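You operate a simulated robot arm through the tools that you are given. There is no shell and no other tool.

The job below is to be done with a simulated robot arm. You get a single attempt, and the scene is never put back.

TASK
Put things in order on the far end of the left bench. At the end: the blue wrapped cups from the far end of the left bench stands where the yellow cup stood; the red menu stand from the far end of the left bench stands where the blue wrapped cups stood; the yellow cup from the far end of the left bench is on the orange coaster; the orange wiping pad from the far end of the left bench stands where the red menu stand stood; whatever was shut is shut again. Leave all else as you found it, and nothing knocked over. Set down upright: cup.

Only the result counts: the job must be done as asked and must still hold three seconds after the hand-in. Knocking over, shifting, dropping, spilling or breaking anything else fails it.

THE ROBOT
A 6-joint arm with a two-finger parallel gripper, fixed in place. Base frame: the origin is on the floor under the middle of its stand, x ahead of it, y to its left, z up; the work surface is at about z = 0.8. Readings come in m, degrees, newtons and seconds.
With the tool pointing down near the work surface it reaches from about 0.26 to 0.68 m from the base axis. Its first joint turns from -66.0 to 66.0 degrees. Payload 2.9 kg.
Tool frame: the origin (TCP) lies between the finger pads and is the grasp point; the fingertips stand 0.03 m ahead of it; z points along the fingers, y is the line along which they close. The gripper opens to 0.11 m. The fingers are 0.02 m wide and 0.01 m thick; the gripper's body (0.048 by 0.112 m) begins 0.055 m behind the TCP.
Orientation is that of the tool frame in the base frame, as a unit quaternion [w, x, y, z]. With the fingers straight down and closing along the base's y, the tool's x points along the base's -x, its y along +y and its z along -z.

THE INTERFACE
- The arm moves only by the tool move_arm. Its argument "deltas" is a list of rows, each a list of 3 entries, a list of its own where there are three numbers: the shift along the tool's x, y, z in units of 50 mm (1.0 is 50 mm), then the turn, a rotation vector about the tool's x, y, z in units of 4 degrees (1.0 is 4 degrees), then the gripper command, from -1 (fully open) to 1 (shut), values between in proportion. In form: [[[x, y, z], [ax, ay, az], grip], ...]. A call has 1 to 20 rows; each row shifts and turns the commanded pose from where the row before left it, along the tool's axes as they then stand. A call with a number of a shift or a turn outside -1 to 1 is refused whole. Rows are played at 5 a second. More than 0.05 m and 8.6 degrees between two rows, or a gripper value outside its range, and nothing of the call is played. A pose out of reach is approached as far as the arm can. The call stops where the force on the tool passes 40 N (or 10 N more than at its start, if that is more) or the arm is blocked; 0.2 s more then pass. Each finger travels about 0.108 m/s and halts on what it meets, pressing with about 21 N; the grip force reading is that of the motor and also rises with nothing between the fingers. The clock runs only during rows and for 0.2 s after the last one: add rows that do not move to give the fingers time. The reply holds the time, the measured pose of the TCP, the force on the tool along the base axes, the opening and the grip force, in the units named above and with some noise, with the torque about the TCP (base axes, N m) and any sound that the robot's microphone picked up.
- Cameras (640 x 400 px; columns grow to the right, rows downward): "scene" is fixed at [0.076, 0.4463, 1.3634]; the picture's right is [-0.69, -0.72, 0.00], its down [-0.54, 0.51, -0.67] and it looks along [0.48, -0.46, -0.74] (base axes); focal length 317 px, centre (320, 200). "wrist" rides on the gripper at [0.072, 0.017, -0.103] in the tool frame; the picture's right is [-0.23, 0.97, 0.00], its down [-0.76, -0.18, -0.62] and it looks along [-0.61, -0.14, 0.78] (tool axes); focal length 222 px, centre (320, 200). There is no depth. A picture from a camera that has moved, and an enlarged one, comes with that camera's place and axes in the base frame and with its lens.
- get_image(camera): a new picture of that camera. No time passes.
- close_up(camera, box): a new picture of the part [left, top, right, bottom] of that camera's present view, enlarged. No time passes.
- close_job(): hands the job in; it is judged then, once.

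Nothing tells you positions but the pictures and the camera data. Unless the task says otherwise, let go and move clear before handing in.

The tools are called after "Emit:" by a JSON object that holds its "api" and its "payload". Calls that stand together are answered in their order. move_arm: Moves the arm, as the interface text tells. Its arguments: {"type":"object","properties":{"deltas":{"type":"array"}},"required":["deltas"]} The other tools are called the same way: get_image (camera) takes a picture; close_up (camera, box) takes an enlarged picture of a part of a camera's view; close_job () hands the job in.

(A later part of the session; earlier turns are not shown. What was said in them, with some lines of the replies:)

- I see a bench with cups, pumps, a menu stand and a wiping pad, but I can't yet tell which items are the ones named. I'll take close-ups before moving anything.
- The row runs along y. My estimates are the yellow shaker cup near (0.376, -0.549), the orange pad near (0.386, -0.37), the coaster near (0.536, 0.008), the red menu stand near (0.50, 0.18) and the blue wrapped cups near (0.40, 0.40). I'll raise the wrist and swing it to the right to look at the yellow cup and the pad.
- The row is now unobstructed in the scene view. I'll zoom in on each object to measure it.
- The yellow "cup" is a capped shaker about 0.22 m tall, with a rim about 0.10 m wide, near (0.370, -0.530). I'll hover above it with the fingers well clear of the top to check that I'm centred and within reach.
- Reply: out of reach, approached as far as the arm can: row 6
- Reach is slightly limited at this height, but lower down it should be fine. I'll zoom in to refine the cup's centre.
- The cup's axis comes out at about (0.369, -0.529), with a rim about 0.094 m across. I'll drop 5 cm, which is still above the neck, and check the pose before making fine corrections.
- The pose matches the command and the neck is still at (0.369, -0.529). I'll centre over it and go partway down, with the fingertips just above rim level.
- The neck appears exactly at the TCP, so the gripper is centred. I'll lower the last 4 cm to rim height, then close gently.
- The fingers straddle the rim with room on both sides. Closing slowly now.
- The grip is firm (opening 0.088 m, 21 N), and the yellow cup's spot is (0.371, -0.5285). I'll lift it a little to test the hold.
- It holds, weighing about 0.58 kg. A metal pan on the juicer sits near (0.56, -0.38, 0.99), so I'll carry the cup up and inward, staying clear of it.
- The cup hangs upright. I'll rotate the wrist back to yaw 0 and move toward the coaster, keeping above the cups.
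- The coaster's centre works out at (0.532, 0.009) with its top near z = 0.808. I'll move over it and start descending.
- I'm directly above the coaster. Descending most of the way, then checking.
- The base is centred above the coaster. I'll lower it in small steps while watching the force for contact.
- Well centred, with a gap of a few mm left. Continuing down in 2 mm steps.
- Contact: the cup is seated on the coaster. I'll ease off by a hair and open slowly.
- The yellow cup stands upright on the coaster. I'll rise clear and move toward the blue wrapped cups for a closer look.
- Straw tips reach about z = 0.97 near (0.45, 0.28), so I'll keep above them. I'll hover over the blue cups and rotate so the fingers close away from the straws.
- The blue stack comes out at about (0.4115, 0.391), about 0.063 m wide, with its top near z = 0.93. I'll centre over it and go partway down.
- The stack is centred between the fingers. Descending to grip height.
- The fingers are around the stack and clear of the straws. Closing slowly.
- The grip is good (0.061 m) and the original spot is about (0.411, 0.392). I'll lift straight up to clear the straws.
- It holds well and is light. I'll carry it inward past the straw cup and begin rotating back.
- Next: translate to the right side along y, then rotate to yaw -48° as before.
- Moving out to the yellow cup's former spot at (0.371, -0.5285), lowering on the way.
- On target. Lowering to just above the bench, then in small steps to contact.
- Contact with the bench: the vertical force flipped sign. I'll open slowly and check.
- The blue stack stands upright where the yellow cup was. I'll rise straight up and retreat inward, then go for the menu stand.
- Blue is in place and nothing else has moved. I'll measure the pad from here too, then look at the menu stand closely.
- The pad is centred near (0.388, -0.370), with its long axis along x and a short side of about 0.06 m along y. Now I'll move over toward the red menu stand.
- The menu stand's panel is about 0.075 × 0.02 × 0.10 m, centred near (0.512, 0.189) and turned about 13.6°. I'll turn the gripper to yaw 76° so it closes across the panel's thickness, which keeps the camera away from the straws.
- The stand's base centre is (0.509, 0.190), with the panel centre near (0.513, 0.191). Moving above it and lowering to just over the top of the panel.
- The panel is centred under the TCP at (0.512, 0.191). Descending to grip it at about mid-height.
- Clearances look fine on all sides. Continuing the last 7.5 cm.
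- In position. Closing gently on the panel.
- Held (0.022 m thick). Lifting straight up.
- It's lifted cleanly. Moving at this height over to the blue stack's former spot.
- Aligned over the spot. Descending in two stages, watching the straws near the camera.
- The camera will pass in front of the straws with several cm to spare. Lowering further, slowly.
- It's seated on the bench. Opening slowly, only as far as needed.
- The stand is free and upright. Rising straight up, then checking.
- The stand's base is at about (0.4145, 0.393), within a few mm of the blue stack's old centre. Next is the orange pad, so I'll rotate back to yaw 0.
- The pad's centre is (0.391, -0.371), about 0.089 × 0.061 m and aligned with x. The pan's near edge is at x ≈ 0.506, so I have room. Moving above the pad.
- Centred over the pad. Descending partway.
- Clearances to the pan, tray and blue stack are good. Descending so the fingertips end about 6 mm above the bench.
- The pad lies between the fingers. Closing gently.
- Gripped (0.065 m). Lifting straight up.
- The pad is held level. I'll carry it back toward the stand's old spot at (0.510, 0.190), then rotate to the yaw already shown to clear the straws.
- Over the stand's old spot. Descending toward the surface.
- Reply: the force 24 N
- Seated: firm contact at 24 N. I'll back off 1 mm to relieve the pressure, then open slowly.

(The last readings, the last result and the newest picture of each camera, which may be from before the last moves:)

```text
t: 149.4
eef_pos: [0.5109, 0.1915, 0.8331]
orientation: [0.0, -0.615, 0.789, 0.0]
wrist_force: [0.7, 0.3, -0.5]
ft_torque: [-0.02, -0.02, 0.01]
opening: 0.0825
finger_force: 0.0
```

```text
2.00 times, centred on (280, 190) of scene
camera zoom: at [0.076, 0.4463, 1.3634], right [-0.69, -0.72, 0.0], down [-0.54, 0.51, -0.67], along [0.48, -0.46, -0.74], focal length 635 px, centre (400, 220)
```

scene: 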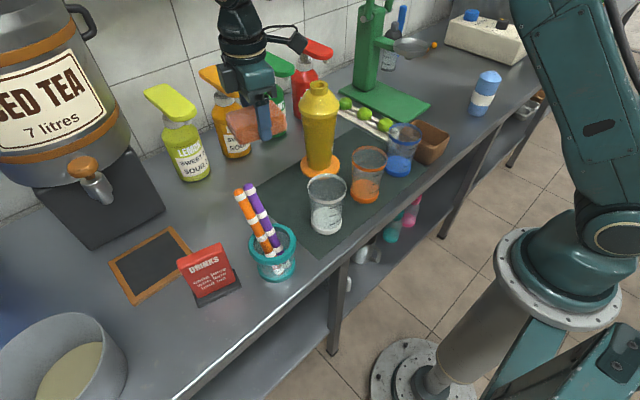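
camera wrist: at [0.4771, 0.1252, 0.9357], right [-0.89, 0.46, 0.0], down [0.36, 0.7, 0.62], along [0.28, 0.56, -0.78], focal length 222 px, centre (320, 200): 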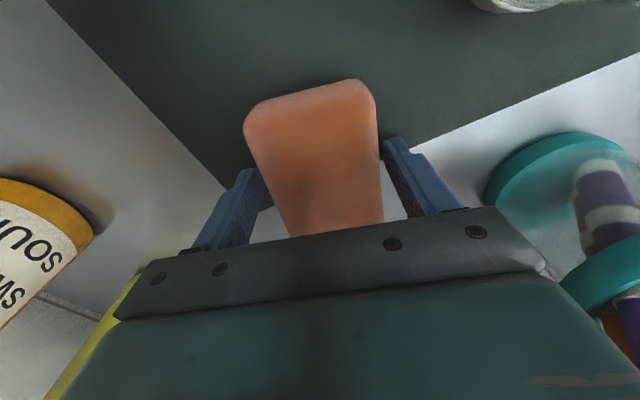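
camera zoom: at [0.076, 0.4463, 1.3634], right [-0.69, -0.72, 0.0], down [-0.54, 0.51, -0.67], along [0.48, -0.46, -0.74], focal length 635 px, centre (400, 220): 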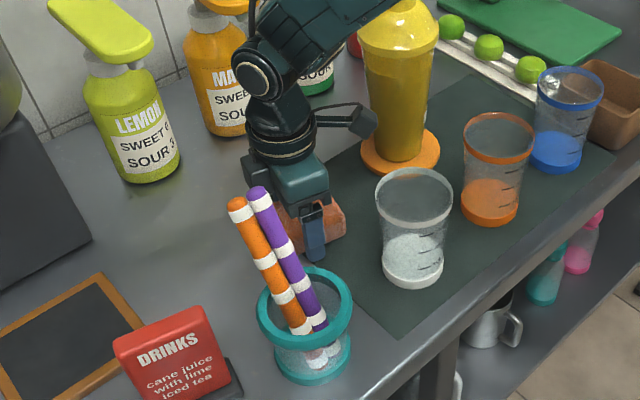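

Released. I'll open a bit more for margin and lift straight up slowly.

Emit:
{"api": "move_arm", "payload": {"deltas": [[[0, 0, 0], [0, 0, 0], -0.6], [[0, 0, 0], [0, 0, 0], -0.7], [[0, 0, 0], [0, 0, 0], -0.7], [[0, 0, -0.15], [0, 0, 0], -0.7], [[0, 0, -0.3], [0, 0, 0], -0.7], [[0, 0, -0.4], [0, 0, 0], -0.7], [[0, 0, -0.45], [0, 0, 0], -0.7], [[0, 0, -0.45], [0, 0, 0], -0.7], [[0, 0, -0.45], [0, 0, 0], -0.7], [[0, 0, -0.45], [0, 0, 0], -0.7], [[0, 0, -0.45], [0, 0, 0], -0.7], [[0, 0, -0.45], [0, 0, 0], -0.7], [[0, 0, -0.45], [0, 0, 0], -0.7], [[0, 0, -0.45], [0, 0, 0], -0.7], [[0, 0, -0.45], [0, 0, 0], -0.7], [[0, 0, -0.45], [0, 0, 0], -0.7], [[0, 0, -0.45], [0, 0, 0], -0.7], [[0, 0, -0.45], [0, 0, 0], -0.7], [[0, 0, 0], [0, 0, 0], -0.7]]}}

Emit:
{"api": "get_image", "payload": {"camera": "wrist"}}

Emit:
{"api": "get_image", "payload": {"camera": "scene"}}

```text
t: 153.4
eef_pos: [0.5103, 0.1894, 1.1455]
orientation: [0.001, -0.616, 0.788, 0.001]
wrist_force: [-1.4, 0.1, 0.4]
ft_torque: [0.01, 0.01, 0.01]
opening: 0.0935
finger_force: 0.1
```

```text
taken
camera wrist: at [0.4763, 0.1242, 1.2472], right [-0.89, 0.46, 0.0], down [0.36, 0.69, 0.62], along [0.28, 0.56, -0.78], focal length 222 px, centre (320, 200)
```

wrist: 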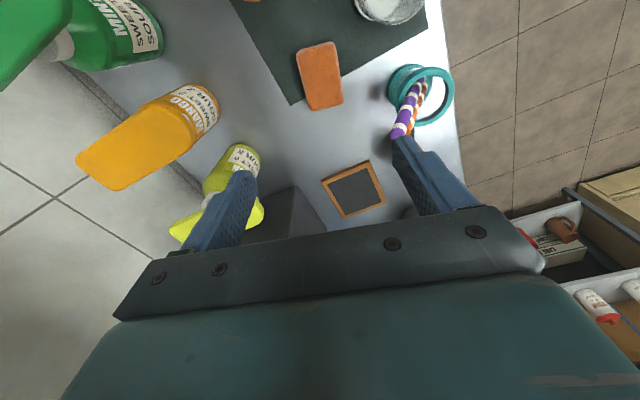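

```text
taken
```

scene: 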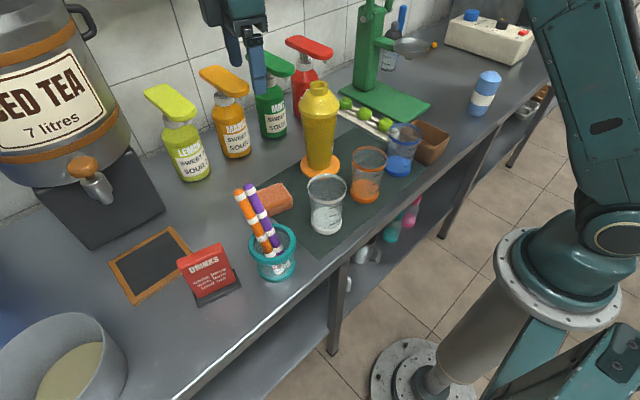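

All four items are placed. I'll pull the arm back clear and inspect everything once more.

Emit:
{"api": "move_arm", "payload": {"deltas": [[[0.41, 0.41, 0], [0, 0, 0], -0.7], [[0.41, 0.41, 0], [0, 0, 0], -0.7], [[0.41, 0.41, 0], [0, 0, 0], -0.7], [[0.41, 0.41, 0], [0, 0, 0], -0.7], [[0.41, 0.41, 0], [0, 0, 0], -0.7], [[0.41, 0.41, 0], [0, 0, 0], -0.7], [[0, 0, 0], [0, 0, 1], -0.7], [[0, 0, 0], [0, 0, 1], -0.7], [[0, 0, 0], [0, 0, 1], -0.7], [[0, 0, 0], [0, 0, 1], -0.7], [[0, 0, 0], [0, 0, 1], -0.7], [[0, 0, 0], [0, 0, 1], -0.7], [[0, 0, 0], [0, 0, 1], -0.7], [[0, 0, 0], [0, 0, 1], -0.7], [[0, 0, 0], [0, 0, 1], -0.7], [[0, 0, 0], [0, 0, 1], -0.7], [[0, 0, 0], [0, 0, 1], -0.7], [[0, 0, 0], [0, 0, 1], -0.7], [[0, 0, 0], [0, 0, 1], -0.7], [[0, 0, 0], [0, 0, 0], -0.7]]}}

Emit:
{"api": "get_image", "payload": {"camera": "scene"}}

Emit:
{"api": "close_up", "payload": {"camera": "scene", "box": [200, 60, 440, 210]}}

Emit:
{"api": "get_image", "payload": {"camera": "wrist"}}

```text
t: 157.6
eef_pos: [0.363, 0.1011, 1.1458]
orientation: [0.0, -0.206, 0.978, 0.001]
wrist_force: [0.5, 0.6, 0.5]
ft_torque: [0.0, -0.01, 0.0]
opening: 0.0935
finger_force: 0.1
```

```text
taken
```

scene: 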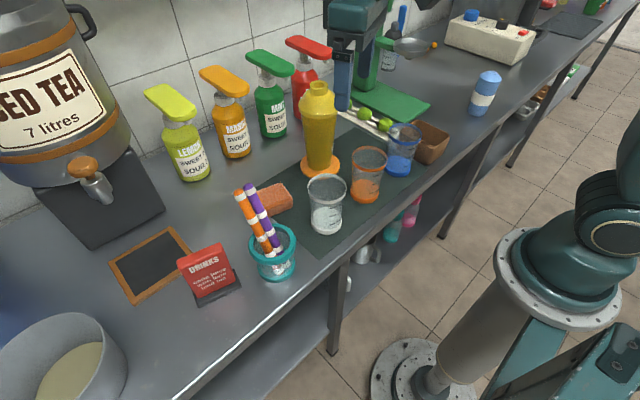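

```text
2.67 times, centred on (320, 135) of scene
camera zoom: at [0.076, 0.4463, 1.3634], right [-0.69, -0.72, 0.0], down [-0.54, 0.51, -0.67], along [0.48, -0.46, -0.74], focal length 846 px, centre (320, 373)
```

zoom: 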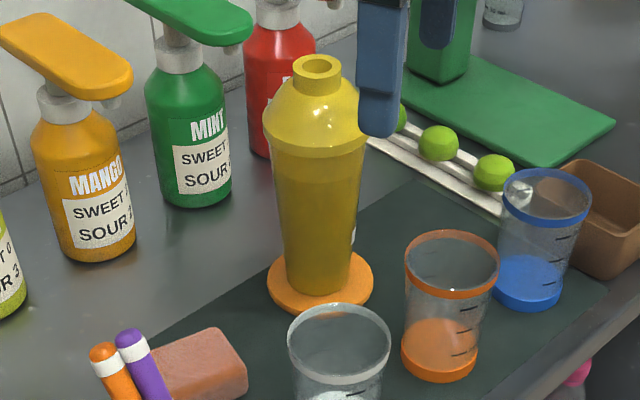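

```text
taken
camera wrist: at [0.2893, 0.0875, 1.2485], right [-0.19, 0.98, 0.0], down [0.77, 0.15, 0.62], along [0.61, 0.12, -0.78], focal length 222 px, centre (320, 200)
```

wrist: 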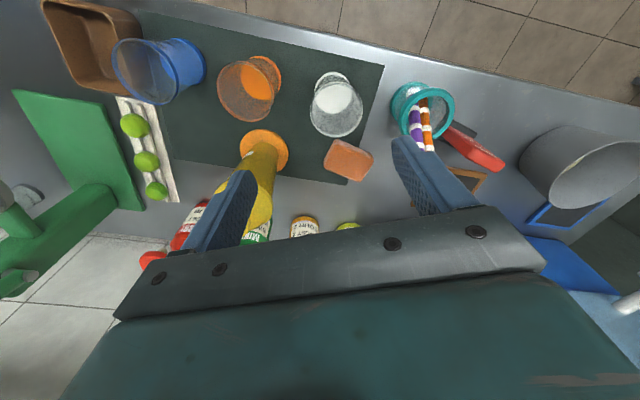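

Final check:
- The yellow cup is upright and centred on the orange coaster.
- The blue stack stands where the yellow cup was.
- The red menu stand is where the blue stack was.
- The orange pad lies flat where the menu stand was.

Nothing else looks moved, nothing shut was opened, and the arm is clear with an empty gripper, so I'm handing in.

Emit:
{"api": "close_job", "payload": {}}

```text
The job is handed in.
```

The job is handed in, and all four items were where you asked in the last pictures. I measured positions from the pictures, and they matched the old spots to within about 5 mm.

| Item | Now stands | Check |
|---|---|---|
| Yellow cup | on the orange coaster | upright, base well inside the coaster's edge |
| Blue wrapped cups | where the yellow cup stood | upright |
| Red menu stand | where the blue wrapped cups stood | upright, facing the same way as before |
| Orange wiping pad | where the red menu stand stood | flat, but turned about 76° from how it lay before |

- **Yellow cup:** I took this to be the yellow capped shaker, the only yellow cup-like object I saw on the bench.
- **Pad turn:** I turned the pad so the gripper would stay clear of the straws.
- **Everything else:** I opened nothing that was shut. Nothing else looked moved or knocked over, and the arm ended clear of the bench items with its gripper empty.
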